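You operate a simulated robot arm through the tools that you are given. There is no shell and no other tool. Be economical: measure what you need, move in short steps, check, and stop when the job is done.

The job below is to be done with a simulated two-armed robot. You get a single attempt, and the scene is never put back.

JOB
Put the plum jam back in the rack and put the rack away.
Fine: Hold the rack steady and use the pocket of the same colour. The rack goes in the cream drawer; shut it. Where these are worked on the way, their far stop is far enough and under half their travel is too little: cream drawer.

The check looks at the end state, three seconds after you hand in, the way a careful person would. Anything else that was tipped, shoved, dropped, spilled or broken makes it a failure.

ROBOT AND FRAMES
Two 6-joint arms with two-finger parallel grippers on one trunk, on a base that drives. Base frame: it is fixed to the floor where the robot stands at the start and does not move with it; the origin is under the middle of the robot, x ahead of it, y to its left, z up; the surface under the hand at the start is at about z = 0.8. Readings come in m, rad, newtons and seconds.
The left shoulder is at the start at [-0.102, 0.177, 0.758], the right one opposite. With the tool pointing down near the work surface each hand reaches from about 0.1 to 0.7 m from the robot's upright axis, wherever it stands, measured 20 degrees to its own side. Places, roughly: cream drawer [0.5, -0.4, 0.6]; inside of the cream drawer [0.6, -0.4, 0.6]; jam rack (27x7x4 cm) [0.5, 0.2, 0.8]; orange pocket [0.5, 0.2, 0.8]; purple pocket [0.5, 0.2, 0.8]; red pocket [0.5, 0.1, 0.8]. Payload 1.57 kg a hand.
The tool frame of a hand sits at the grasp point between the pads (the TCP): z along the fingers, y along the line on which they close. The tips reach 0.03 m beyond it. Largest opening 0.08 m; finger width 0.017, thickness 0.012; the body of the gripper, 0.04 by 0.082 m, starts 0.08 m behind the TCP.
Orientation is told as [roll, pitch, yaw] about the base's x, y, z axes, in that order, counted from this pose: with the fingers straight down and closing along the base's y, the tool's x points along the base's -x, its y along +y and its z along -z.

CONTROLS
- The arms move only by the tool send_rows. It takes "left_rows", "right_rows" or both (then of equal length, played together; a hand with none holds still); each is a list of rows, each an object of numbers (a shift or turn left out is 0, a gripper value left out holds the last): "x", "y", "z": the shift along the base's x, y, z in mm; "ax", "ay", "az": the turn, a rotation vector about the base's x, y, z in rad; "claw": the finger opening in mm, from 0 to 80. In form: [{"x": .., "y": .., "z": .., "ax": .., "ay": .., "az": .., "claw": ..}, ...]. A call has 1 to 10 rows; each row is the pose to reach, as a shift and turn from the pose commanded when the call began. A row lasts 0.2 s, in which the tool goes at most 0.05 m and 0.15 rad; a call with a longer step from one row to the next is refused whole, and so is a gripper value outside its range. Where a pose cannot be reached the arm comes as near as it can. A force on the tool above 90 N (or 10 N above the force at the start of the call, whichever is more), or a blocked arm, ends the call early, and 0.2 s more pass. The fingers move at their own pace (about 0.072 m/s each) and stop on an object; they squeeze with about 42 N. The grip force told is the motor's: it shows also when the fingers shut on nothing. Time passes only in rows, and 0.2 s behind the last, so rows that repeat a pose let the fingers close. The reply holds the time, the measured pose of the TCP, the force on the tool along the base axes, the opening and the grip force, in the units named above and with some noise, with the torque about the TCP (base axes, N m) and any sound that the robot's microphone picked up, and new pictures: "views" is both (left out), scene, wrist or none (wrist: the cameras of the hands that moved).
- Cameras (640 x 400 px; columns grow to the right, rows downward): "scene" is now at [0.0272, -0.018, 1.4761]; the picture's right is [-0.44, -0.90, 0.00], its down [-0.75, 0.37, -0.55] and it looks along [0.50, -0.24, -0.83] (base axes); focal length 265 px, centre (320, 200). "left" rides on the left gripper at [0.072, 0.007, -0.122] in its tool frame; the picture's right is [-0.09, 1.00, 0.00], its down [-0.84, -0.08, -0.54] and it looks along [-0.54, -0.05, 0.84] (tool axes); focal length 238 px, centre (320, 200). "right" rides on the right gripper at [0.072, -0.007, -0.122] in its tool frame; the picture's right is [0.09, 1.00, 0.00], its down [-0.84, 0.08, -0.54] and it looks along [-0.54, 0.05, 0.84] (tool axes); focal length 238 px, centre (320, 200). There is no depth. A picture from a camera that has moved, and an enlarged one, comes with that camera's place and axes in the base frame and with its lens. The place of the scene camera against the robot may be out by one fixed shift of up to 0.018 m in any direction.
- raise_lower(by): slides the trunk up (or, below 0, down) by that many m; the arms and the scene camera ride with it, the base frame stays. It gives what a move gives, with no picture.
- roll_base(legs): drives the robot by 1 to 6 legs, each [ahead, left, turn to the left] in m, m and rad, along the robot's own axes; the way and the turn of a leg run together, so that a leg with both is an arc; at most 1.5 m and 3.142 rad a leg. The arms and the cameras ride along, it lands a little off, and it stops where it bumps. It gives what a move gives, and a new picture of the scene camera.
- head_to(pan, tilt): turns the head with the scene camera to pan (to the left, within 2.496 rad either way) and tilt (down, from -0.506 to 1.204), counted from straight ahead of the robot. It gives what a move gives, and a new picture of the scene camera.
- inspect(camera, box): a new picture of the part [left, top, right, bottom] of that camera's present view, enlarged. The clock stands still meanwhile.
- hand_in(): hands the job in; it is judged then, once.

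Work in short steps. Places have to be worked out from the pictures, the camera data and where the tool is seen: move nearer, look again, correct. Check each grasp and each placing, and mend what went wrong. You have 120 turns and 260 pictures in all, those below and enlarged ones among them. Open the grippers and draw the arms clear of the work before you hand the job in, unless the task says otherwise; then end with one line.

The tools are called after ">>>" by a JSON object that holds its "op" and its "data". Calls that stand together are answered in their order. send_rows: Moves the arms, as the interface text tells. Its arguments: {"type":"object","properties":{"left_rows":{"type":"array"},"right_rows":{"type":"array"},"views":{"type":"string","enum":["both","scene","wrist","none"]}},"required":[]} The other tools are called the same way: raise_lower (by) slides the trunk up or down; roll_base (legs) drives the base; head_to (pan, tilt) turns the head that bears the scene camera; inspect (camera, box) takes an enlarged picture of a part of a camera's view; hand_in () hands the job in.

At the start:

```text
time_s: 0.0
left_tool_pos: [0.5079, 0.1697, 1.0434]
left_ee_rot: [0.001, 0.001, 0.002]
left_contact_force: [-0.6, -0.3, 1.1]
left_ft_torque: [0.0, 0.0, 0.01]
left_gripper_width: 0.08
left_gripper_force: 0.1
right_tool_pos: [0.4535, -0.2195, 1.1137]
right_ee_rot: [0.001, -0.002, 0.0]
right_contact_force: [0.0, 0.4, -0.2]
right_ft_torque: [-0.03, -0.02, 0.0]
right_gripper_width: 0.08
right_gripper_force: 0.1
trunk travel left (down, up): [-0.2, 0.128]
robot x, y, heading: [-0.0003, 0.0029, 0.001]
head pan, tilt: [-0.454, 0.984]
```

scene: 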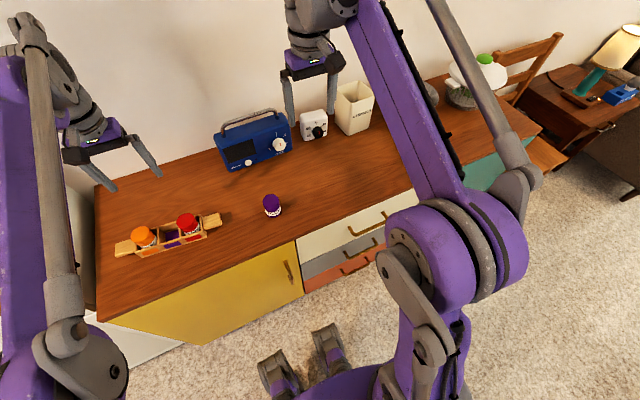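
right: 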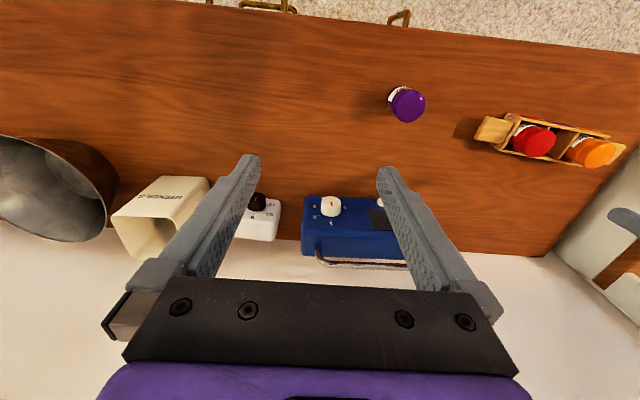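
left: 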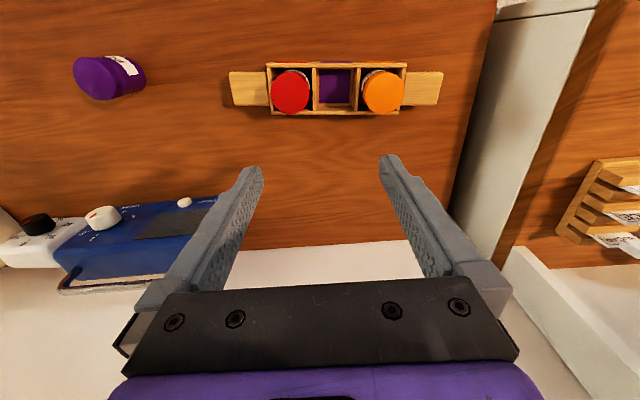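

I judge the jar's lid to be near [0.443, -0.086, 0.857]. The rack centre is about [0.482, 0.195], turned about -0.09 rad. I'll look closer at both before moving.

>>> {"op": "inspect", "data": {"camera": "left", "box": [200, 40, 460, 140]}}

>>> {"op": "inspect", "data": {"camera": "scene", "box": [90, 170, 420, 310]}}

>>> {"op": "inspect", "data": {"camera": "right", "box": [370, 60, 640, 190]}}

```text
2.46 times, centred on (330, 90) of left
camera zoom: at [0.4372, 0.1751, 1.1636], right [0.09, 1.0, 0.0], down [0.84, -0.08, 0.54], along [0.54, -0.05, -0.84], focal length 587 px, centre (295, 471)
```

zoom: 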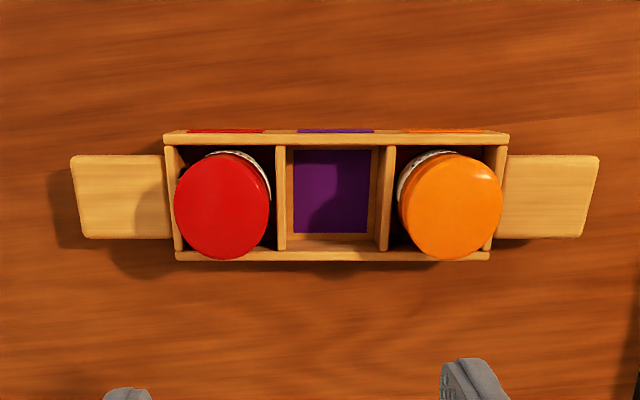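

```text
1.94 times, centred on (255, 240) of scene
camera zoom: at [0.0272, -0.018, 1.4761], right [-0.44, -0.9, 0.0], down [-0.75, 0.37, -0.55], along [0.5, -0.24, -0.83], focal length 513 px, centre (446, 122)
```

zoom: 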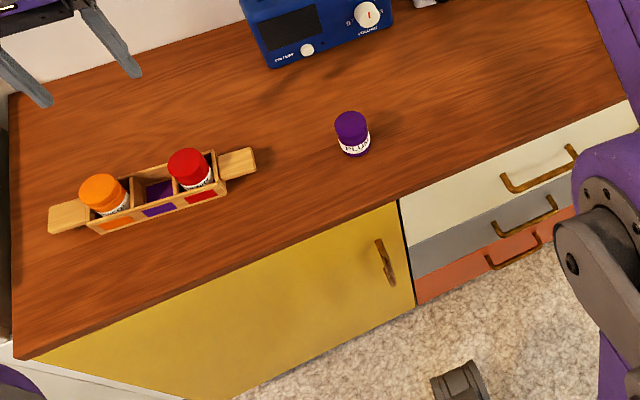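

```text
2.37 times, centred on (505, 125) of right
camera zoom: at [0.3801, -0.2255, 1.2355], right [-0.09, 1.0, 0.0], down [0.84, 0.08, 0.54], along [0.54, 0.05, -0.84], focal length 565 px, centre (-118, 378)
```

zoom: 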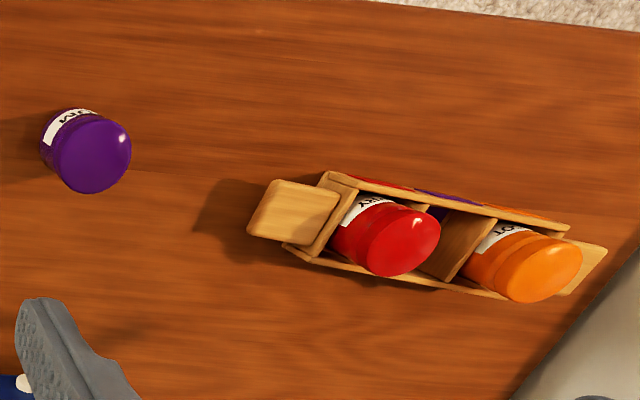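

The jar lid is about 46 mm across. A closing direction across the rack, along base x, clears the neighbouring jars. I'll turn both hands by a quarter while staying well above everything.

>>> {"op": "send_rows", "data": {"right_rows": [{"az": 0.148, "y": 13, "z": -14}, {"az": 0.296, "y": 26, "z": -28}, {"az": 0.444, "y": 39, "z": -42}, {"az": 0.592, "y": 52, "z": -56}, {"az": 0.74, "y": 65, "z": -70}, {"az": 0.888, "y": 78, "z": -84, "x": -2}, {"az": 1.036, "y": 91, "z": -98, "x": -4}, {"az": 1.184, "y": 104, "z": -112, "x": -6}, {"az": 1.332, "y": 117, "z": -126, "x": -8}, {"az": 1.48, "y": 133, "z": -140, "x": -10}], "left_rows": [{"az": -0.148, "y": 13, "z": -9}, {"az": -0.296, "y": 26, "z": -18}, {"az": -0.444, "y": 39, "z": -27}, {"az": -0.592, "y": 52, "z": -36}, {"az": -0.74, "y": 65, "z": -45}, {"az": -0.888, "y": 78, "z": -54}, {"az": -1.036, "y": 91, "z": -63}, {"az": -1.184, "y": 104, "z": -72}, {"az": -1.332, "y": 117, "z": -80}, {"az": -1.48, "y": 133, "z": -90, "x": -14}]}}

```text
time_s: 2.2
left_tool_pos: [0.4934, 0.3023, 0.953]
left_ee_rot: [0.001, 0.0, -1.484]
left_contact_force: [-0.1, -0.2, 0.2]
left_ft_torque: [-0.01, 0.03, -0.02]
left_gripper_width: 0.08
left_gripper_force: 0.0
right_tool_pos: [0.4433, -0.085, 0.9732]
right_ee_rot: [-0.002, -0.001, 1.481]
right_contact_force: [-0.4, 0.4, 0.5]
right_ft_torque: [-0.02, 0.01, -0.01]
right_gripper_width: 0.0802
right_gripper_force: 0.2
trunk travel left (down, up): [-0.2, 0.128]
robot x, y, heading: [0.0019, 0.002, 0.0]
head pan, tilt: [-0.454, 0.984]
camera scene: at [0.0267, -0.0174, 1.4761], right [-0.44, -0.9, 0.0], down [-0.75, 0.37, -0.55], along [0.5, -0.24, -0.83], focal length 265 px, centre (320, 200)
camera right: at [0.442, -0.1575, 1.096], right [-1.0, 0.0, 0.0], down [0.0, 0.84, 0.54], along [0.0, 0.54, -0.84], focal length 238 px, centre (320, 200)
camera left: at [0.4946, 0.3741, 1.0737], right [1.0, 0.0, 0.0], down [0.0, -0.84, 0.54], along [0.0, -0.54, -0.84], focal length 238 px, centre (320, 200)
```

scene: 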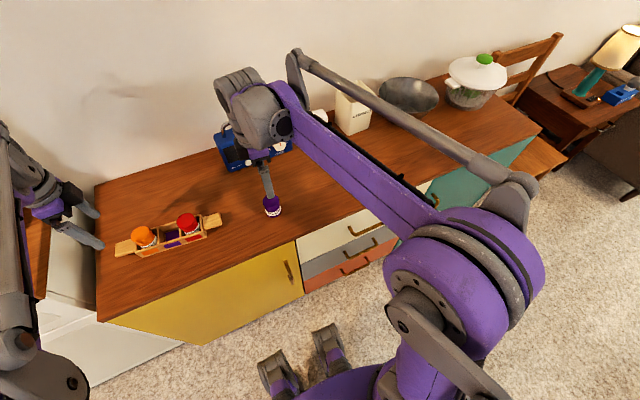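
right: 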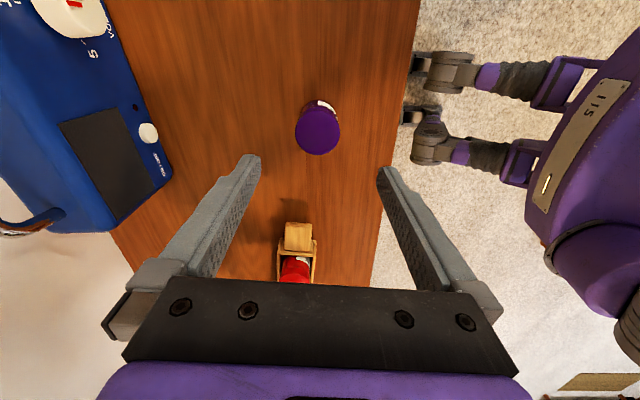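
left: 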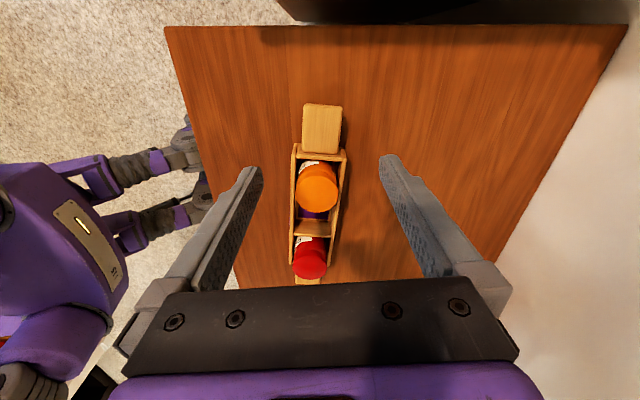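

The estimates agree from the new viewpoint. I'll lower both hands: the right over the lid and the left over the rack's outer handle.

>>> {"op": "send_rows", "data": {"right_rows": [{"z": -30, "x": 1}, {"z": -60, "x": 1, "y": -1}, {"z": -80, "x": 1, "y": -1}, {"z": -95, "x": 1, "y": -1}, {"z": -105, "x": 1, "y": -1}], "left_rows": [{"z": -30, "az": -0.09, "x": 2, "y": 3}, {"z": -60, "az": -0.176, "x": 2, "y": 3}, {"z": -85, "az": -0.176, "x": 2, "y": 3}, {"z": -100, "az": -0.176, "x": 2, "y": 3}, {"z": -112, "az": -0.176, "x": 2, "y": 3}]}}

```text
time_s: 3.4
left_tool_pos: [0.496, 0.3054, 0.8405]
left_ee_rot: [0.0, -0.001, -1.656]
left_contact_force: [0.0, 0.2, 0.5]
left_ft_torque: [0.03, -0.03, 0.01]
left_gripper_width: 0.0801
left_gripper_force: 0.2
right_tool_pos: [0.4449, -0.0877, 0.8677]
right_ee_rot: [0.001, 0.0, 1.48]
right_contact_force: [-0.2, 0.1, -0.1]
right_ft_torque: [0.03, 0.04, 0.01]
right_gripper_width: 0.0798
right_gripper_force: 0.0
trunk travel left (down, up): [-0.2, 0.128]
robot x, y, heading: [0.0035, 0.0023, -0.002]
head pan, tilt: [-0.454, 0.984]
camera scene: at [0.0275, -0.0179, 1.4761], right [-0.44, -0.9, 0.0], down [-0.75, 0.37, -0.55], along [0.5, -0.24, -0.83], focal length 265 px, centre (320, 200)
camera right: at [0.444, -0.159, 0.9905], right [-1.0, 0.0, 0.0], down [0.0, 0.84, 0.54], along [0.0, 0.54, -0.84], focal length 238 px, centre (320, 200)
camera left: at [0.5093, 0.3756, 0.9607], right [0.98, -0.18, 0.0], down [-0.15, -0.83, 0.54], along [-0.1, -0.53, -0.84], focal length 238 px, centre (320, 200)
```

scene: 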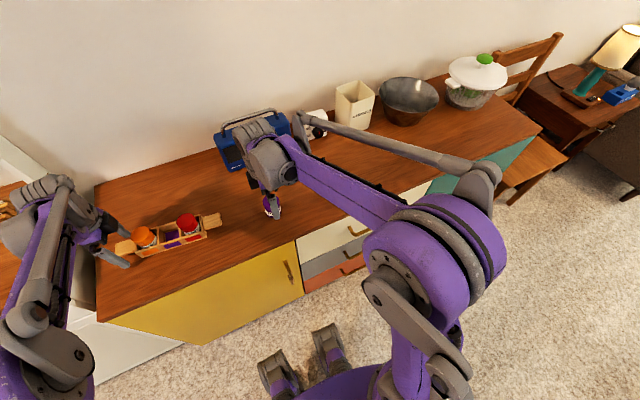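
right: 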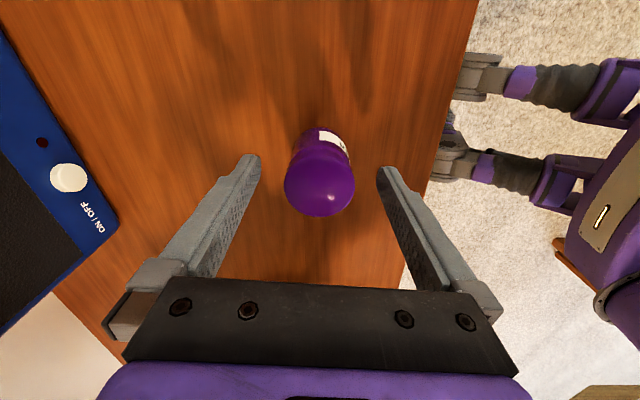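
left: 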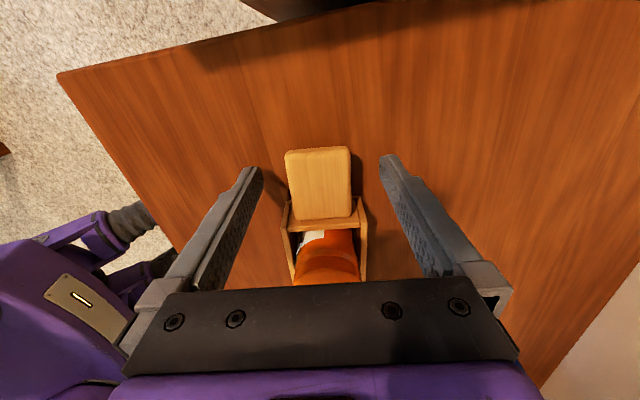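

Both hands are centred on their targets, so I'll close both grippers.

>>> {"op": "send_rows", "data": {"right_rows": [{"claw": 0}, {}, {}, {}], "left_rows": [{"claw": 0}, {}, {}, {}]}}

```text
time_s: 4.4
left_tool_pos: [0.4955, 0.3043, 0.8401]
left_ee_rot: [0.0, -0.001, -1.656]
left_contact_force: [-1.1, 0.4, 0.0]
left_ft_torque: [0.09, 0.02, -0.11]
left_gripper_width: 0.0392
left_gripper_force: 41.8
right_tool_pos: [0.4451, -0.0884, 0.8671]
right_ee_rot: [0.0, 0.0, 1.478]
right_contact_force: [-0.5, 0.4, 0.3]
right_ft_torque: [-0.02, -0.01, -0.01]
right_gripper_width: 0.0434
right_gripper_force: 41.7
trunk travel left (down, up): [-0.2, 0.128]
robot x, y, heading: [0.0004, -0.0001, 0.001]
head pan, tilt: [-0.454, 0.984]
camera scene: at [0.0274, -0.0179, 1.4761], right [-0.44, -0.9, 0.0], down [-0.75, 0.37, -0.55], along [0.5, -0.24, -0.83], focal length 265 px, centre (320, 200)
camera right: at [0.4439, -0.159, 0.9906], right [-1.0, 0.0, 0.0], down [0.0, 0.84, 0.54], along [0.0, 0.54, -0.84], focal length 238 px, centre (320, 200)
camera left: at [0.5092, 0.3755, 0.9609], right [0.98, -0.18, 0.0], down [-0.15, -0.83, 0.54], along [-0.1, -0.53, -0.84], focal length 238 px, centre (320, 200)
```

scene: 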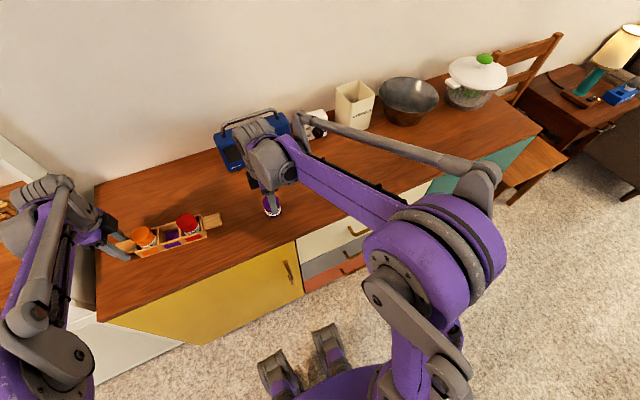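
right: 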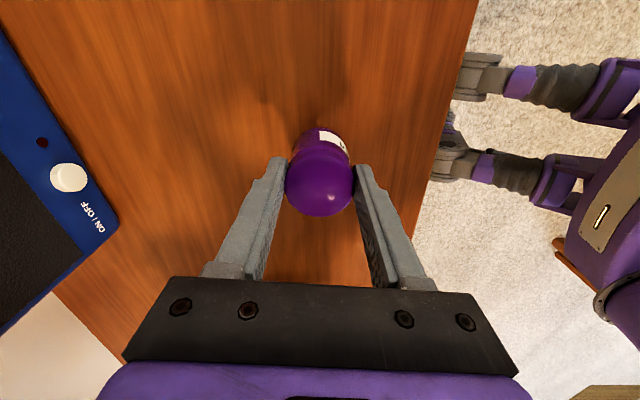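
left: 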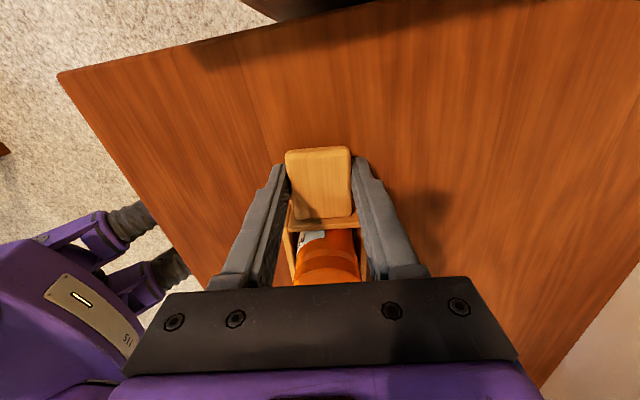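

Both grips are good: 43 mm on the jar and 39 mm on the handle. I'll lift the jar and carry it above the purple pocket.

>>> {"op": "send_rows", "data": {"right_rows": [{"z": 40}, {"z": 80}, {"z": 95, "y": 30, "x": 5}, {"z": 95, "y": 75, "x": 12}, {"z": 95, "y": 120, "x": 20}, {"z": 95, "y": 165, "x": 27}, {"z": 95, "y": 210, "x": 34}, {"z": 95, "y": 250, "x": 39}, {"z": 95, "y": 279, "x": 39}, {"z": 95, "y": 279, "x": 39}]}}

```text
time_s: 6.6
left_tool_pos: [0.4957, 0.3056, 0.8395]
left_ee_rot: [0.0, 0.0, -1.657]
left_contact_force: [0.1, 0.3, -0.5]
left_ft_torque: [-0.15, 0.01, -0.09]
left_gripper_width: 0.0391
left_gripper_force: 42.5
right_tool_pos: [0.4831, 0.1919, 0.964]
right_ee_rot: [0.0, 0.0, 1.481]
right_contact_force: [0.6, 0.9, -0.9]
right_ft_torque: [-0.04, -0.01, 0.01]
right_gripper_width: 0.0434
right_gripper_force: 42.3
trunk travel left (down, up): [-0.2, 0.128]
robot x, y, heading: [0.0012, -0.0023, 0.003]
head pan, tilt: [-0.454, 0.984]
camera scene: at [0.0274, -0.0179, 1.4761], right [-0.44, -0.9, 0.0], down [-0.75, 0.37, -0.55], along [0.5, -0.24, -0.83], focal length 265 px, centre (320, 200)
camera right: at [0.4818, 0.1197, 1.0863], right [-1.0, 0.0, 0.0], down [0.0, 0.84, 0.54], along [0.0, 0.54, -0.84], focal length 238 px, centre (320, 200)
```

scene: 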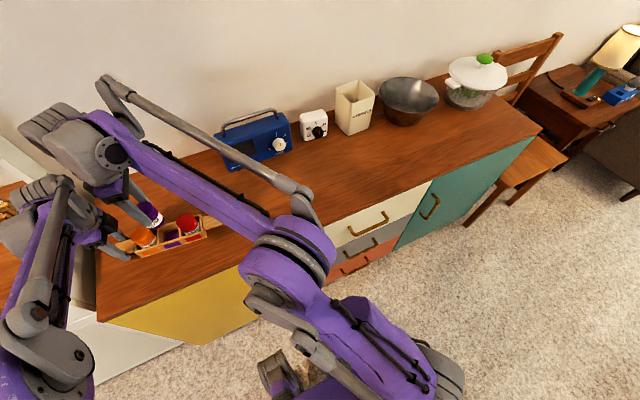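
right: 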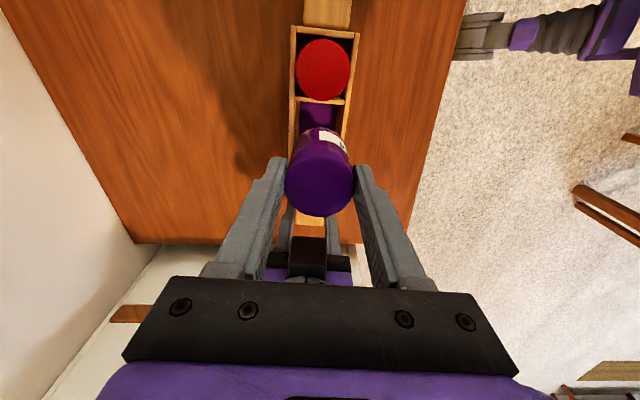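

I'm above the pocket. I'll check the alignment from both wrist cameras before lowering.

>>> {"op": "inspect", "data": {"camera": "right", "box": [250, 20, 400, 220]}}

>>> {"op": "inspect", "data": {"camera": "left", "box": [220, 140, 420, 300]}}

```text
2.00 times, centred on (325, 120) of right
camera zoom: at [0.4818, 0.1197, 1.0863], right [-1.0, 0.0, 0.0], down [0.0, 0.84, 0.54], along [0.0, 0.54, -0.84], focal length 477 px, centre (310, 360)
```

zoom: 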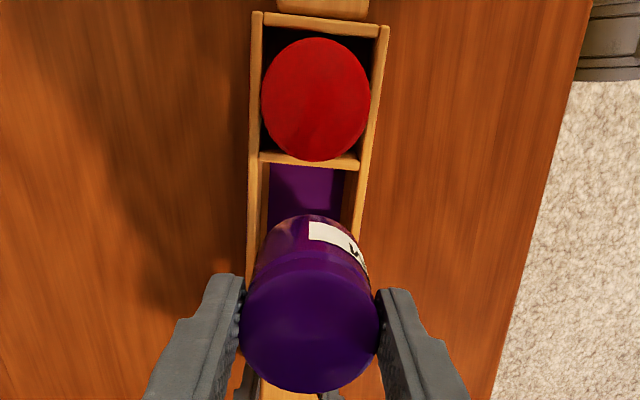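

```text
2.50 times, centred on (320, 220) of left
camera zoom: at [0.5091, 0.3758, 0.961], right [0.98, -0.18, 0.0], down [-0.15, -0.83, 0.54], along [-0.1, -0.53, -0.84], focal length 596 px, centre (320, 150)
```

zoom: 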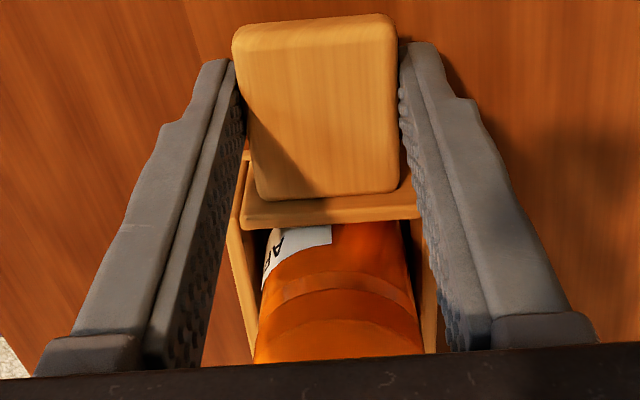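

The purple pocket's centre comes out near [0.4845, 0.190]. I'll apply a small correction and lower to just above the rim.

>>> {"op": "send_rows", "data": {"right_rows": [{"z": -25, "x": 1, "y": -1.5}, {"z": -48, "x": 1, "y": -1.5}, {"z": -58, "x": 1, "y": -1.5}, {"z": -66, "x": 1, "y": -1.5}]}}

>>> {"op": "inspect", "data": {"camera": "right", "box": [240, 60, 400, 220]}}

```text
time_s: 7.6
left_tool_pos: [0.4957, 0.3051, 0.8393]
left_ee_rot: [-0.001, 0.0, -1.657]
left_contact_force: [-0.7, 1.1, 0.3]
left_ft_torque: [-0.01, 0.0, -0.12]
left_gripper_width: 0.039
left_gripper_force: 42.0
right_tool_pos: [0.4844, 0.1903, 0.8963]
right_ee_rot: [0.0, 0.0, 1.481]
right_contact_force: [0.5, -0.4, -1.0]
right_ft_torque: [0.02, 0.0, -0.04]
right_gripper_width: 0.0436
right_gripper_force: 42.0
trunk travel left (down, up): [-0.2, 0.128]
robot x, y, heading: [-0.0002, 0.0009, -0.002]
head pan, tilt: [-0.454, 0.984]
camera scene: at [0.0274, -0.0177, 1.4761], right [-0.44, -0.9, 0.0], down [-0.75, 0.37, -0.55], along [0.5, -0.24, -0.83], focal length 265 px, centre (320, 200)
camera right: at [0.483, 0.118, 1.0195], right [-1.0, 0.0, 0.0], down [0.0, 0.84, 0.54], along [0.0, 0.54, -0.84], focal length 238 px, centre (320, 200)
```

scene: 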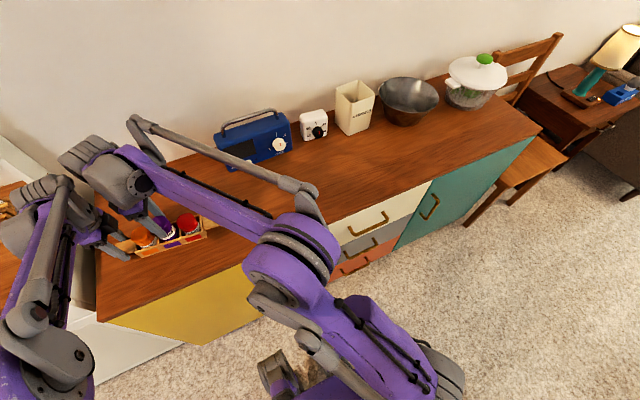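
right: 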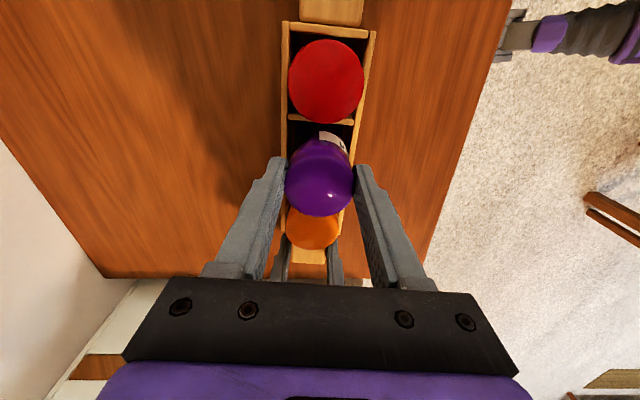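

```text
2.50 times, centred on (320, 140) of right
camera zoom: at [0.483, 0.118, 1.0195], right [-1.0, 0.0, 0.0], down [0.0, 0.84, 0.54], along [0.0, 0.54, -0.84], focal length 596 px, centre (320, 350)
```

zoom: 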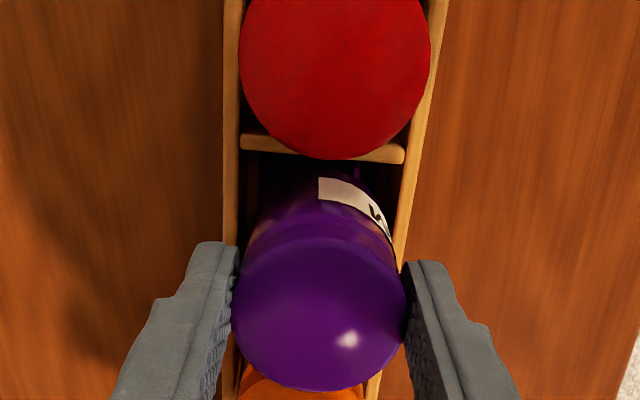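

The jar is entering the pocket with no contact. I'll keep lowering in small steps until it touches.

>>> {"op": "send_rows", "data": {"right_rows": [{"z": -7}, {"z": -14}, {"z": -19}, {"z": -22}, {"z": -24}], "views": "wrist"}}

>>> {"op": "inspect", "data": {"camera": "right", "box": [240, 60, 400, 260]}}

```text
time_s: 8.8
left_tool_pos: [0.4956, 0.3046, 0.8403]
left_ee_rot: [0.0, 0.0, -1.656]
left_contact_force: [0.4, -0.2, -7.6]
left_ft_torque: [0.18, -0.02, 0.01]
left_gripper_width: 0.0392
left_gripper_force: 42.0
right_tool_pos: [0.4845, 0.1884, 0.874]
right_ee_rot: [0.001, 0.001, 1.48]
right_contact_force: [1.2, 0.4, 11.9]
right_ft_torque: [0.11, -0.07, -0.04]
right_gripper_width: 0.0434
right_gripper_force: 41.7
trunk travel left (down, up): [-0.2, 0.128]
robot x, y, heading: [0.0015, -0.0001, 0.001]
head pan, tilt: [-0.454, 0.984]
camera right: at [0.483, 0.118, 0.9966], right [-1.0, 0.0, 0.0], down [0.0, 0.84, 0.54], along [0.0, 0.54, -0.84], focal length 238 px, centre (320, 200)
```

right: 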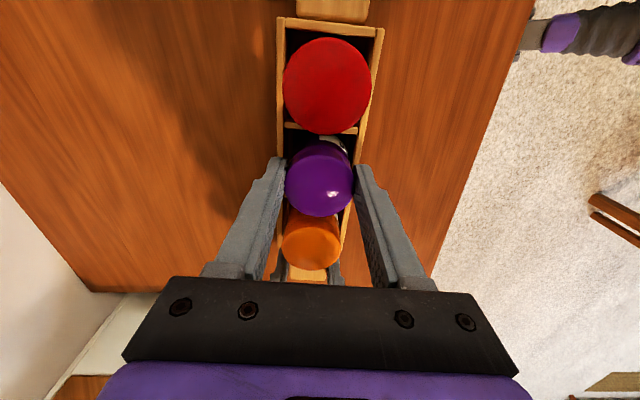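

```text
2.00 times, centred on (320, 160) of right
camera zoom: at [0.483, 0.118, 0.9966], right [-1.0, 0.0, 0.0], down [0.0, 0.84, 0.54], along [0.0, 0.54, -0.84], focal length 477 px, centre (320, 280)
```

zoom: 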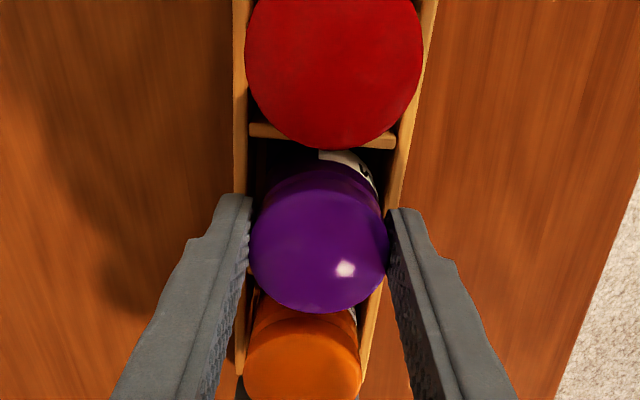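

Contact came at the depth expected for the pocket floor, about 6 mm above the counter. I'll ease off, open slightly and raise the hand.

>>> {"op": "send_rows", "data": {"right_rows": [{"z": 1}, {"z": 1, "claw": 64}, {"z": 1}, {"z": 1}, {"z": 30}, {"z": 70}, {"z": 110}]}}

>>> {"op": "inspect", "data": {"camera": "right", "box": [240, 60, 400, 220]}}

```text
time_s: 10.4
left_tool_pos: [0.497, 0.3048, 0.8398]
left_ee_rot: [0.001, 0.0, -1.658]
left_contact_force: [-0.4, 0.2, -0.5]
left_ft_torque: [-0.1, 0.0, -0.15]
left_gripper_width: 0.0394
left_gripper_force: 42.0
right_tool_pos: [0.4833, 0.19, 0.9842]
right_ee_rot: [-0.001, 0.002, 1.481]
right_contact_force: [-0.2, -1.0, -0.1]
right_ft_torque: [0.02, 0.01, -0.04]
right_gripper_width: 0.0641
right_gripper_force: 0.1
trunk travel left (down, up): [-0.2, 0.128]
robot x, y, heading: [-0.0022, 0.0034, 0.005]
head pan, tilt: [-0.454, 0.984]
camera scene: at [0.0273, -0.0178, 1.4761], right [-0.44, -0.9, 0.0], down [-0.75, 0.37, -0.55], along [0.5, -0.24, -0.83], focal length 265 px, centre (320, 200)
camera right: at [0.4826, 0.1185, 1.1068], right [-1.0, 0.0, 0.0], down [0.0, 0.84, 0.54], along [0.0, 0.54, -0.84], focal length 238 px, centre (320, 200)
```

scene: 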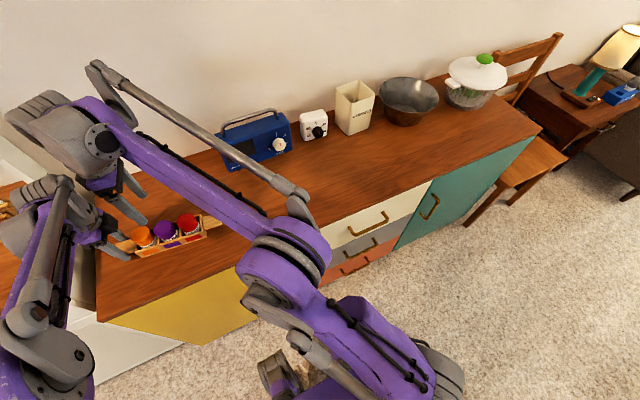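
right: 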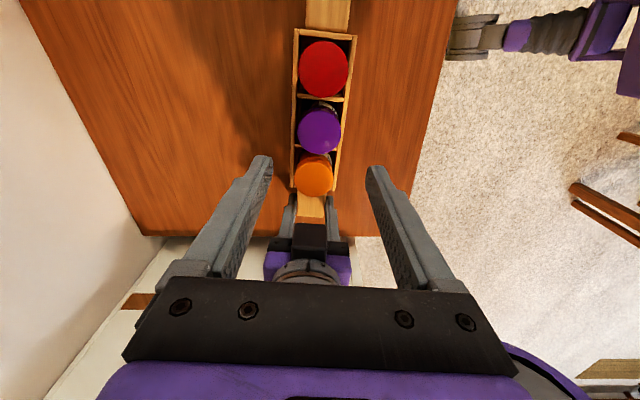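

```text
2.50 times, centred on (320, 140) of right
camera zoom: at [0.4826, 0.1185, 1.1068], right [-1.0, 0.0, 0.0], down [0.0, 0.84, 0.54], along [0.0, 0.54, -0.84], focal length 596 px, centre (320, 350)
```

zoom: 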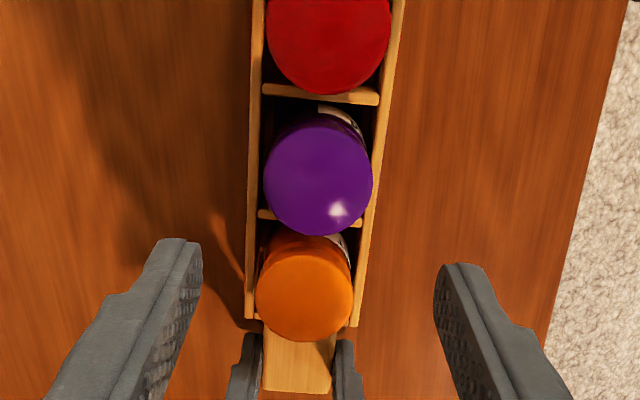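

All three jars now sit in their pockets. I'll release the rack handle and raise the left hand straight up, and bring the right hand back to its own side.

>>> {"op": "send_rows", "data": {"left_rows": [{"claw": 80}, {}, {}, {"z": 30}, {"z": 70}, {"z": 110}, {"z": 130}, {"z": 130}, {"z": 130}, {"z": 130}], "right_rows": [{"z": 20}, {"z": 20, "y": -45}, {"z": 20, "y": -90, "x": -20}, {"z": 20, "y": -135, "x": -40}, {"z": 20, "y": -180, "x": -60}, {"z": 20, "y": -220, "x": -80}, {"z": 20, "y": -265, "x": -95}, {"z": 20, "y": -310, "x": -110}, {"z": 20, "y": -355, "x": -120, "az": 0.05}, {"z": 20, "y": -400, "x": -130, "az": 0.09}]}}

```text
time_s: 12.6
left_tool_pos: [0.4956, 0.305, 0.9715]
left_ee_rot: [-0.001, 0.0, -1.655]
left_contact_force: [0.3, -0.7, 0.1]
left_ft_torque: [0.0, -0.01, -0.01]
left_gripper_width: 0.0798
left_gripper_force: 0.0
right_tool_pos: [0.3532, -0.2102, 1.0027]
right_ee_rot: [0.001, -0.001, 1.57]
right_contact_force: [0.7, -0.3, 1.1]
right_ft_torque: [0.01, 0.02, -0.02]
right_gripper_width: 0.0642
right_gripper_force: 0.1
trunk travel left (down, up): [-0.2, 0.128]
robot x, y, heading: [0.0045, -0.0044, 0.003]
head pan, tilt: [-0.454, 0.984]
camera scene: at [0.0269, -0.0185, 1.4761], right [-0.44, -0.9, 0.0], down [-0.75, 0.37, -0.55], along [0.5, -0.24, -0.83], focal length 265 px, centre (320, 200)
camera right: at [0.3593, -0.2818, 1.1249], right [-1.0, -0.09, 0.0], down [-0.08, 0.84, 0.54], along [-0.05, 0.54, -0.84], focal length 238 px, centre (320, 200)
camera left: at [0.5089, 0.3757, 1.0926], right [0.98, -0.18, 0.0], down [-0.15, -0.83, 0.54], along [-0.1, -0.53, -0.84], focal length 238 px, centre (320, 200)
```

scene: 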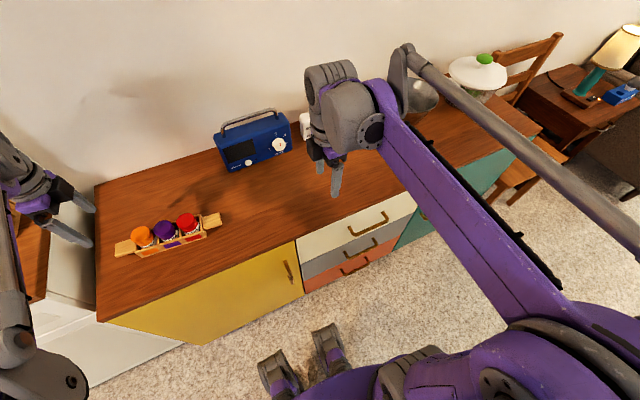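
right: 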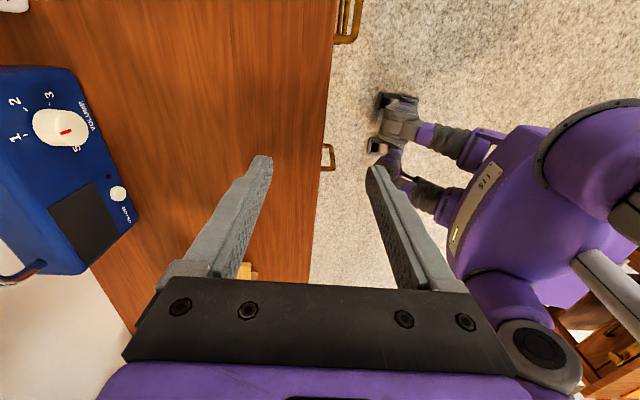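
left: 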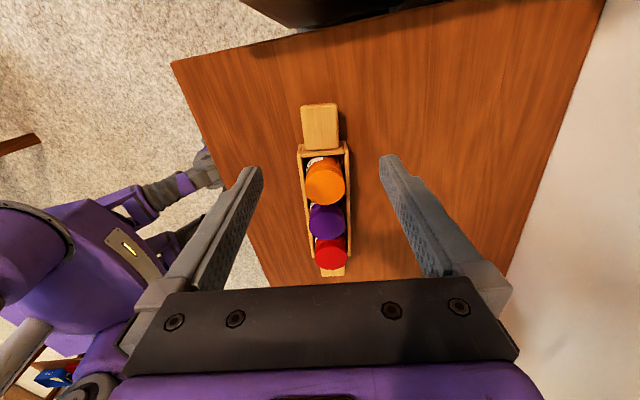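

Before backing up, I'll look behind the robot for obstacles.

>>> {"op": "head_to", "data": {"pan": 2.45, "tilt": 0.7}}

>>> {"op": "head_to", "data": {"pan": -2.3, "tilt": 0.7}}

>>> {"op": "head_to", "data": {"pan": -0.6, "tilt": 0.95}}

```text
time_s: 15.1
left_tool_pos: [0.4948, 0.3059, 0.9708]
left_ee_rot: [0.0, 0.0, -1.657]
left_contact_force: [0.5, -0.6, -0.3]
left_ft_torque: [0.02, 0.02, -0.03]
left_gripper_width: 0.0799
left_gripper_force: 0.0
right_tool_pos: [0.3555, -0.2089, 1.0021]
right_ee_rot: [0.0, 0.0, 1.569]
right_contact_force: [-0.1, 0.7, -0.8]
right_ft_torque: [0.01, 0.0, 0.03]
right_gripper_width: 0.0639
right_gripper_force: 0.1
trunk travel left (down, up): [-0.2, 0.128]
robot x, y, heading: [0.0024, 0.0055, -0.004]
head pan, tilt: [2.45, 0.7]
camera scene: at [-0.1017, 0.0672, 1.4984], right [0.64, 0.77, 0.0], down [0.5, -0.41, -0.76], along [-0.59, 0.49, -0.64], focal length 265 px, centre (320, 200)
```

scene: 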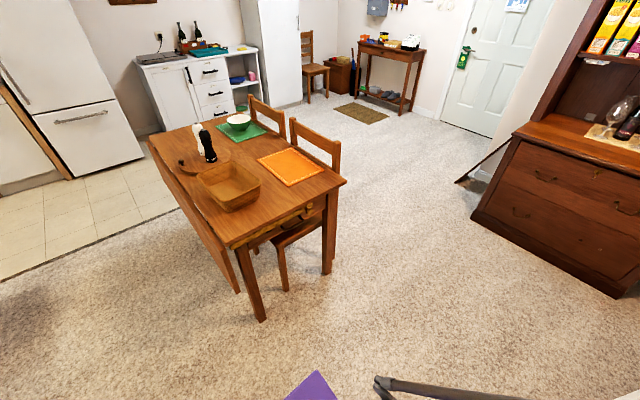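

```text
time_s: 18.9
left_tool_pos: [0.4963, 0.3063, 0.9714]
left_ee_rot: [0.0, 0.0, -1.657]
left_contact_force: [0.2, 0.4, 0.2]
left_ft_torque: [-0.01, -0.01, 0.0]
left_gripper_width: 0.0799
left_gripper_force: 0.1
right_tool_pos: [0.3544, -0.2092, 1.0029]
right_ee_rot: [0.0, -0.001, 1.568]
right_contact_force: [-1.1, 0.2, 0.4]
right_ft_torque: [-0.01, 0.02, 0.0]
right_gripper_width: 0.0639
right_gripper_force: 0.1
trunk travel left (down, up): [-0.2, 0.128]
robot x, y, heading: [0.0038, -0.0026, 0.003]
head pan, tilt: [-2.3, 0.7]
camera scene: at [-0.0928, -0.0503, 1.4984], right [-0.75, 0.67, 0.0], down [0.43, 0.48, -0.76], along [-0.51, -0.57, -0.64], focal length 265 px, centre (320, 200)
```

scene: 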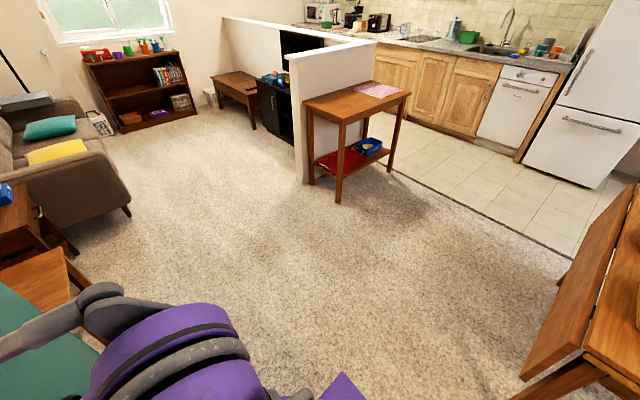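

```text
time_s: 20.6
left_tool_pos: [0.4972, 0.3055, 0.9711]
left_ee_rot: [-0.001, -0.001, -1.656]
left_contact_force: [0.6, 0.4, 0.5]
left_ft_torque: [0.03, -0.01, 0.02]
left_gripper_width: 0.0801
left_gripper_force: 0.2
right_tool_pos: [0.354, -0.2084, 1.0019]
right_ee_rot: [-0.001, 0.002, 1.57]
right_contact_force: [0.0, 0.2, 0.3]
right_ft_torque: [0.0, 0.0, -0.01]
right_gripper_width: 0.064
right_gripper_force: 0.0
trunk travel left (down, up): [-0.2, 0.128]
robot x, y, heading: [0.003, 0.001, 0.005]
head pan, tilt: [-0.6, 0.949]
camera scene: at [0.0238, -0.0281, 1.4786], right [-0.57, -0.82, 0.0], down [-0.67, 0.46, -0.58], along [0.48, -0.33, -0.81], focal length 265 px, centre (320, 200)
```

scene: 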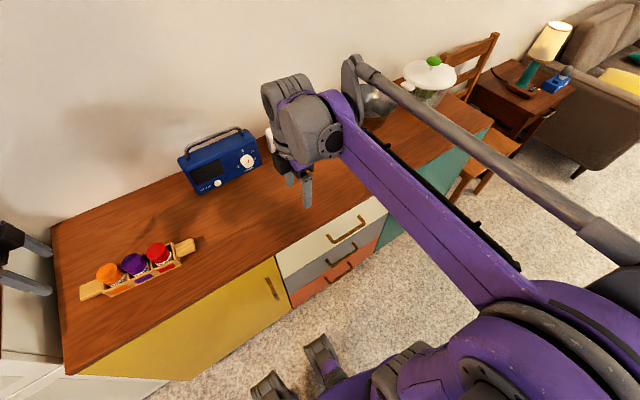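

There is more than half a metre clear behind the robot. I'll back up 0.42 m and shift 0.2 m right to work the drawer.

>>> {"op": "roll_base", "data": {"legs": [[-0.42, 0, 0], [0, -0.2, 0]]}}

>>> {"op": "head_to", "data": {"pan": -0.1, "tilt": 0.85}}

```text
time_s: 25.2
left_tool_pos: [0.0781, 0.1058, 0.9722]
left_ee_rot: [0.0, -0.001, -1.656]
left_contact_force: [0.3, -0.6, -0.3]
left_ft_torque: [0.02, -0.03, -0.02]
left_gripper_width: 0.0801
left_gripper_force: 0.1
right_tool_pos: [-0.0637, -0.4078, 1.0016]
right_ee_rot: [-0.001, 0.001, 1.572]
right_contact_force: [0.8, 0.6, 0.1]
right_ft_torque: [0.0, 0.0, 0.0]
right_gripper_width: 0.0639
right_gripper_force: 0.0
trunk travel left (down, up): [-0.2, 0.128]
robot x, y, heading: [-0.4199, -0.2009, 0.0]
head pan, tilt: [-0.6, 0.949]
camera scene: at [-0.3952, -0.227, 1.4786], right [-0.56, -0.83, 0.0], down [-0.67, 0.46, -0.58], along [0.48, -0.33, -0.81], focal length 265 px, centre (320, 200)
```

scene: 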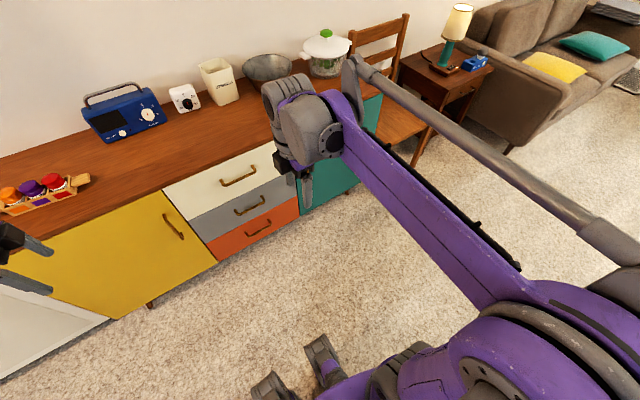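

```text
time_s: 26.1
left_tool_pos: [0.0764, 0.1077, 0.9714]
left_ee_rot: [0.0, 0.001, -1.655]
left_contact_force: [0.7, 0.5, -0.3]
left_ft_torque: [-0.02, 0.0, 0.0]
left_gripper_width: 0.0799
left_gripper_force: 0.0
right_tool_pos: [-0.0647, -0.408, 1.0034]
right_ee_rot: [0.001, 0.001, 1.571]
right_contact_force: [0.2, -1.1, 0.0]
right_ft_torque: [0.01, 0.02, -0.03]
right_gripper_width: 0.0639
right_gripper_force: 0.1
trunk travel left (down, up): [-0.2, 0.128]
robot x, y, heading: [-0.4222, -0.1989, -0.001]
head pan, tilt: [-0.099, 0.85]
camera scene: at [-0.3774, -0.1934, 1.4861], right [-0.1, -0.99, 0.0], down [-0.75, 0.07, -0.66], along [0.66, -0.07, -0.75], focal length 265 px, centre (320, 200)
```

scene: 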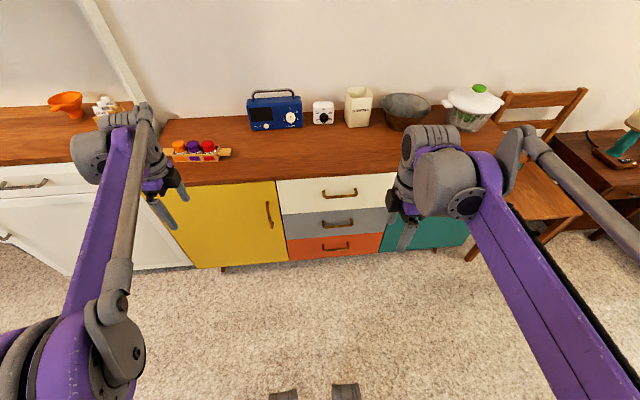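

Now I have a clear view of the cream drawer. I'll zoom in on its handle to place it.

>>> {"op": "inspect", "data": {"camera": "scene", "box": [260, 160, 420, 270]}}

```text
3.64 times, centred on (340, 215) of scene
camera zoom: at [-0.3774, -0.1934, 1.4861], right [-0.1, -0.99, 0.0], down [-0.75, 0.07, -0.66], along [0.66, -0.07, -0.75], focal length 962 px, centre (247, 146)
```

zoom: 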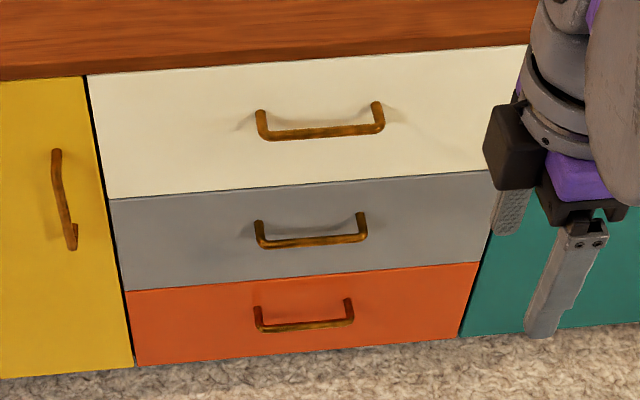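

The cream front is about 0.18 m tall, with its bar near z≈0.70, y≈-0.345 and x≈0.32. I'll tilt the right hand to point forward, with its fingers closing vertically, and bring it in front of the bar.

>>> {"op": "send_rows", "data": {"right_rows": [{"ay": -0.15, "z": -20, "x": 10}, {"ay": -0.3, "z": -40, "x": 20, "y": 6}, {"ay": -0.45, "z": -60, "x": 30, "y": 12}, {"ay": -0.6, "z": -80, "x": 40, "y": 18}, {"ay": -0.75, "z": -105, "x": 50, "y": 24}, {"ay": -0.9, "z": -130, "x": 60, "y": 30}, {"ay": -1.05, "z": -155, "x": 70, "y": 36}, {"ay": -1.2, "z": -180, "x": 80, "y": 42}, {"ay": -1.35, "z": -205, "x": 90, "y": 50}, {"ay": -1.5, "z": -230, "x": 100, "y": 60}]}}

```text
time_s: 28.3
left_tool_pos: [0.0774, 0.1068, 0.9707]
left_ee_rot: [0.001, 0.0, -1.657]
left_contact_force: [0.1, -0.6, 0.4]
left_ft_torque: [0.02, 0.0, 0.02]
left_gripper_width: 0.08
left_gripper_force: 0.1
right_tool_pos: [0.053, -0.3588, 0.8124]
right_ee_rot: [-1.394, -0.056, 1.533]
right_contact_force: [0.2, -0.1, 1.2]
right_ft_torque: [-0.07, 0.14, 0.02]
right_gripper_width: 0.0639
right_gripper_force: 0.0
right hand out of reach, approached as far as the arm can: row 9, 10
trunk travel left (down, up): [-0.2, 0.128]
robot x, y, heading: [-0.4217, -0.1999, 0.002]
head pan, tilt: [-0.099, 0.85]
camera scene: at [-0.3767, -0.1933, 1.4861], right [-0.1, -1.0, 0.0], down [-0.75, 0.07, -0.66], along [0.66, -0.07, -0.75], focal length 265 px, centre (320, 200)
camera right: at [-0.0702, -0.4272, 0.8369], right [-0.18, -0.03, -0.98], down [-0.52, 0.85, 0.07], along [0.84, 0.52, -0.17], focal length 238 px, centre (320, 200)
```

scene: 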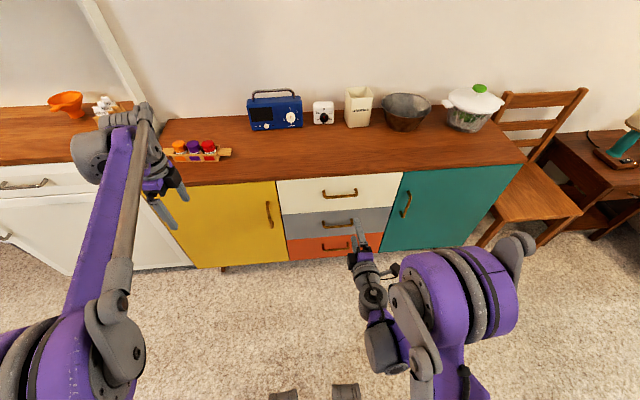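
right: 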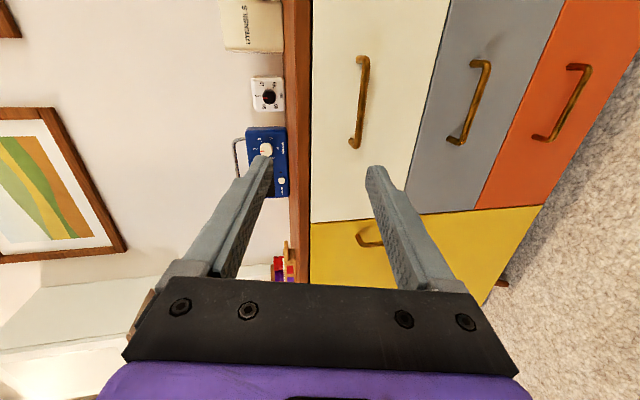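

That pose is out of reach with the shoulder this high. Combining both cameras puts the bar at about [0.33, -0.357, 0.696], so I'll lower the trunk by 0.1 m.

>>> {"op": "raise_lower", "data": {"by": -0.1}}

>>> {"op": "send_rows", "data": {"right_rows": [{"x": 15, "ay": -0.02}, {"x": 30, "ay": -0.04}, {"x": 45, "ay": -0.07}, {"x": 60, "ay": -0.07}], "views": "wrist"}}

```text
time_s: 29.6
left_tool_pos: [0.0778, 0.1073, 0.8715]
left_ee_rot: [0.0, 0.001, -1.656]
left_contact_force: [-0.5, 0.1, 0.2]
left_ft_torque: [0.0, 0.01, -0.01]
left_gripper_width: 0.0798
left_gripper_force: 0.0
right_tool_pos: [0.0527, -0.3583, 0.7134]
right_ee_rot: [-1.406, 0.003, 1.544]
right_contact_force: [0.1, -0.1, 0.1]
right_ft_torque: [0.0, 0.0, 0.0]
right_gripper_width: 0.0641
right_gripper_force: 0.0
trunk travel left (down, up): [-0.1, 0.228]
robot x, y, heading: [-0.4174, -0.1966, -0.0]
head pan, tilt: [-0.099, 0.85]
```

```text
time_s: 30.6
left_tool_pos: [0.0767, 0.1072, 0.8714]
left_ee_rot: [-0.002, 0.0, -1.657]
left_contact_force: [-0.5, -0.5, 0.4]
left_ft_torque: [0.02, 0.01, -0.03]
left_gripper_width: 0.0799
left_gripper_force: 0.1
right_tool_pos: [0.1126, -0.3592, 0.713]
right_ee_rot: [-1.471, 0.004, 1.542]
right_contact_force: [-0.9, -0.3, 0.2]
right_ft_torque: [0.0, 0.02, -0.04]
right_gripper_width: 0.0641
right_gripper_force: 0.0
trunk travel left (down, up): [-0.1, 0.228]
robot x, y, heading: [-0.4188, -0.1988, -0.0]
head pan, tilt: [-0.099, 0.85]
camera right: at [-0.011, -0.4265, 0.7335], right [-0.1, -0.09, -0.99], down [-0.52, 0.85, -0.03], along [0.85, 0.52, -0.13], focal length 238 px, centre (320, 200)
```

right: 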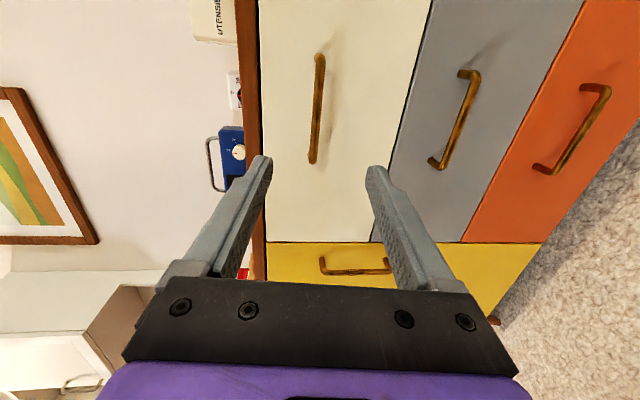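

The hand is nearly level and the bar looks to be at z≈0.70, y≈-0.365, x≈0.31–0.33. I'll advance to just short of it and look again.

>>> {"op": "send_rows", "data": {"right_rows": [{"x": 30, "z": -6, "y": -3, "ay": -0.05}, {"x": 60, "z": -12, "y": -6, "ay": -0.1}, {"x": 95, "z": -12, "y": -6, "ay": -0.1}, {"x": 125, "z": -12, "y": -6, "ay": -0.1}, {"x": 145, "z": -12, "y": -6, "ay": -0.1}]}}

```text
time_s: 31.9
left_tool_pos: [0.0759, 0.107, 0.8715]
left_ee_rot: [0.001, 0.0, -1.655]
left_contact_force: [0.6, 1.0, -1.2]
left_ft_torque: [0.01, -0.02, 0.0]
left_gripper_width: 0.0796
left_gripper_force: 0.1
right_tool_pos: [0.258, -0.3643, 0.7026]
right_ee_rot: [-1.572, -0.001, 1.54]
right_contact_force: [0.3, 0.8, 1.0]
right_ft_torque: [0.0, -0.02, -0.01]
right_gripper_width: 0.0641
right_gripper_force: 0.1
trunk travel left (down, up): [-0.1, 0.228]
robot x, y, heading: [-0.4189, -0.1951, -0.005]
head pan, tilt: [-0.099, 0.85]
camera scene: at [-0.3583, -0.1934, 1.3843], right [-0.1, -1.0, 0.0], down [-0.75, 0.07, -0.66], along [0.66, -0.07, -0.75], focal length 265 px, centre (320, 200)
camera right: at [0.1328, -0.432, 0.7099], right [0.0, -0.09, -1.0], down [-0.52, 0.85, -0.08], along [0.86, 0.51, -0.05], focal length 238 px, centre (320, 200)
```

scene: 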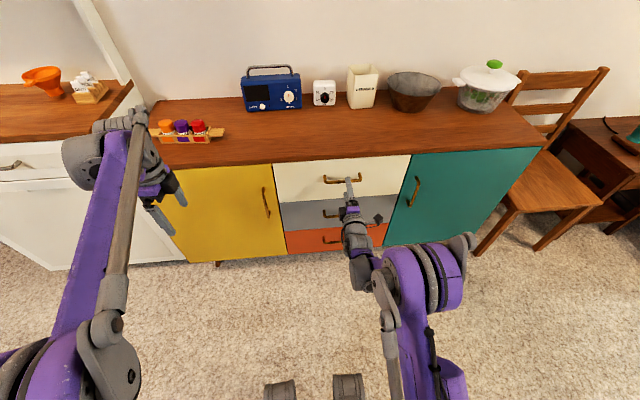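
right: 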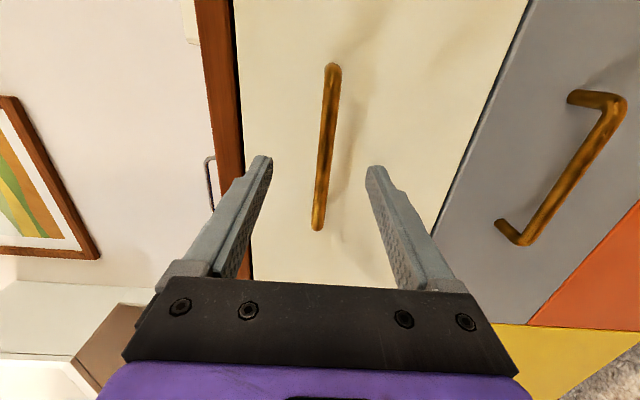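

The bar is well centred between the fingers. I'll advance slowly, watching the contact force.

>>> {"op": "send_rows", "data": {"right_rows": [{"x": 20}, {"x": 38, "z": -2}, {"x": 50, "z": -2}], "views": "wrist"}}

```text
time_s: 32.6
left_tool_pos: [0.077, 0.1068, 0.8707]
left_ee_rot: [0.0, 0.0, -1.656]
left_contact_force: [0.0, -0.2, 0.2]
left_ft_torque: [0.02, -0.02, 0.0]
left_gripper_width: 0.0799
left_gripper_force: 0.0
right_tool_pos: [0.3095, -0.364, 0.6997]
right_ee_rot: [-1.571, 0.002, 1.538]
right_contact_force: [0.4, 0.1, 0.3]
right_ft_torque: [-0.02, 0.0, 0.0]
right_gripper_width: 0.0638
right_gripper_force: 0.0
trunk travel left (down, up): [-0.1, 0.228]
robot x, y, heading: [-0.417, -0.2016, 0.001]
head pan, tilt: [-0.099, 0.85]
camera right: at [0.1836, -0.4312, 0.707], right [0.0, -0.09, -1.0], down [-0.51, 0.85, -0.08], along [0.86, 0.51, -0.05], focal length 238 px, centre (320, 200)
```

right: 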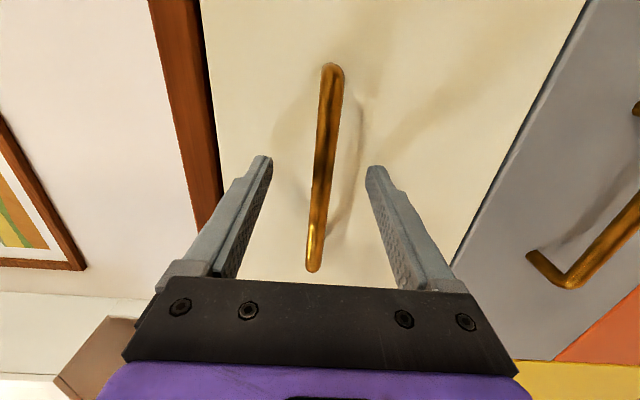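

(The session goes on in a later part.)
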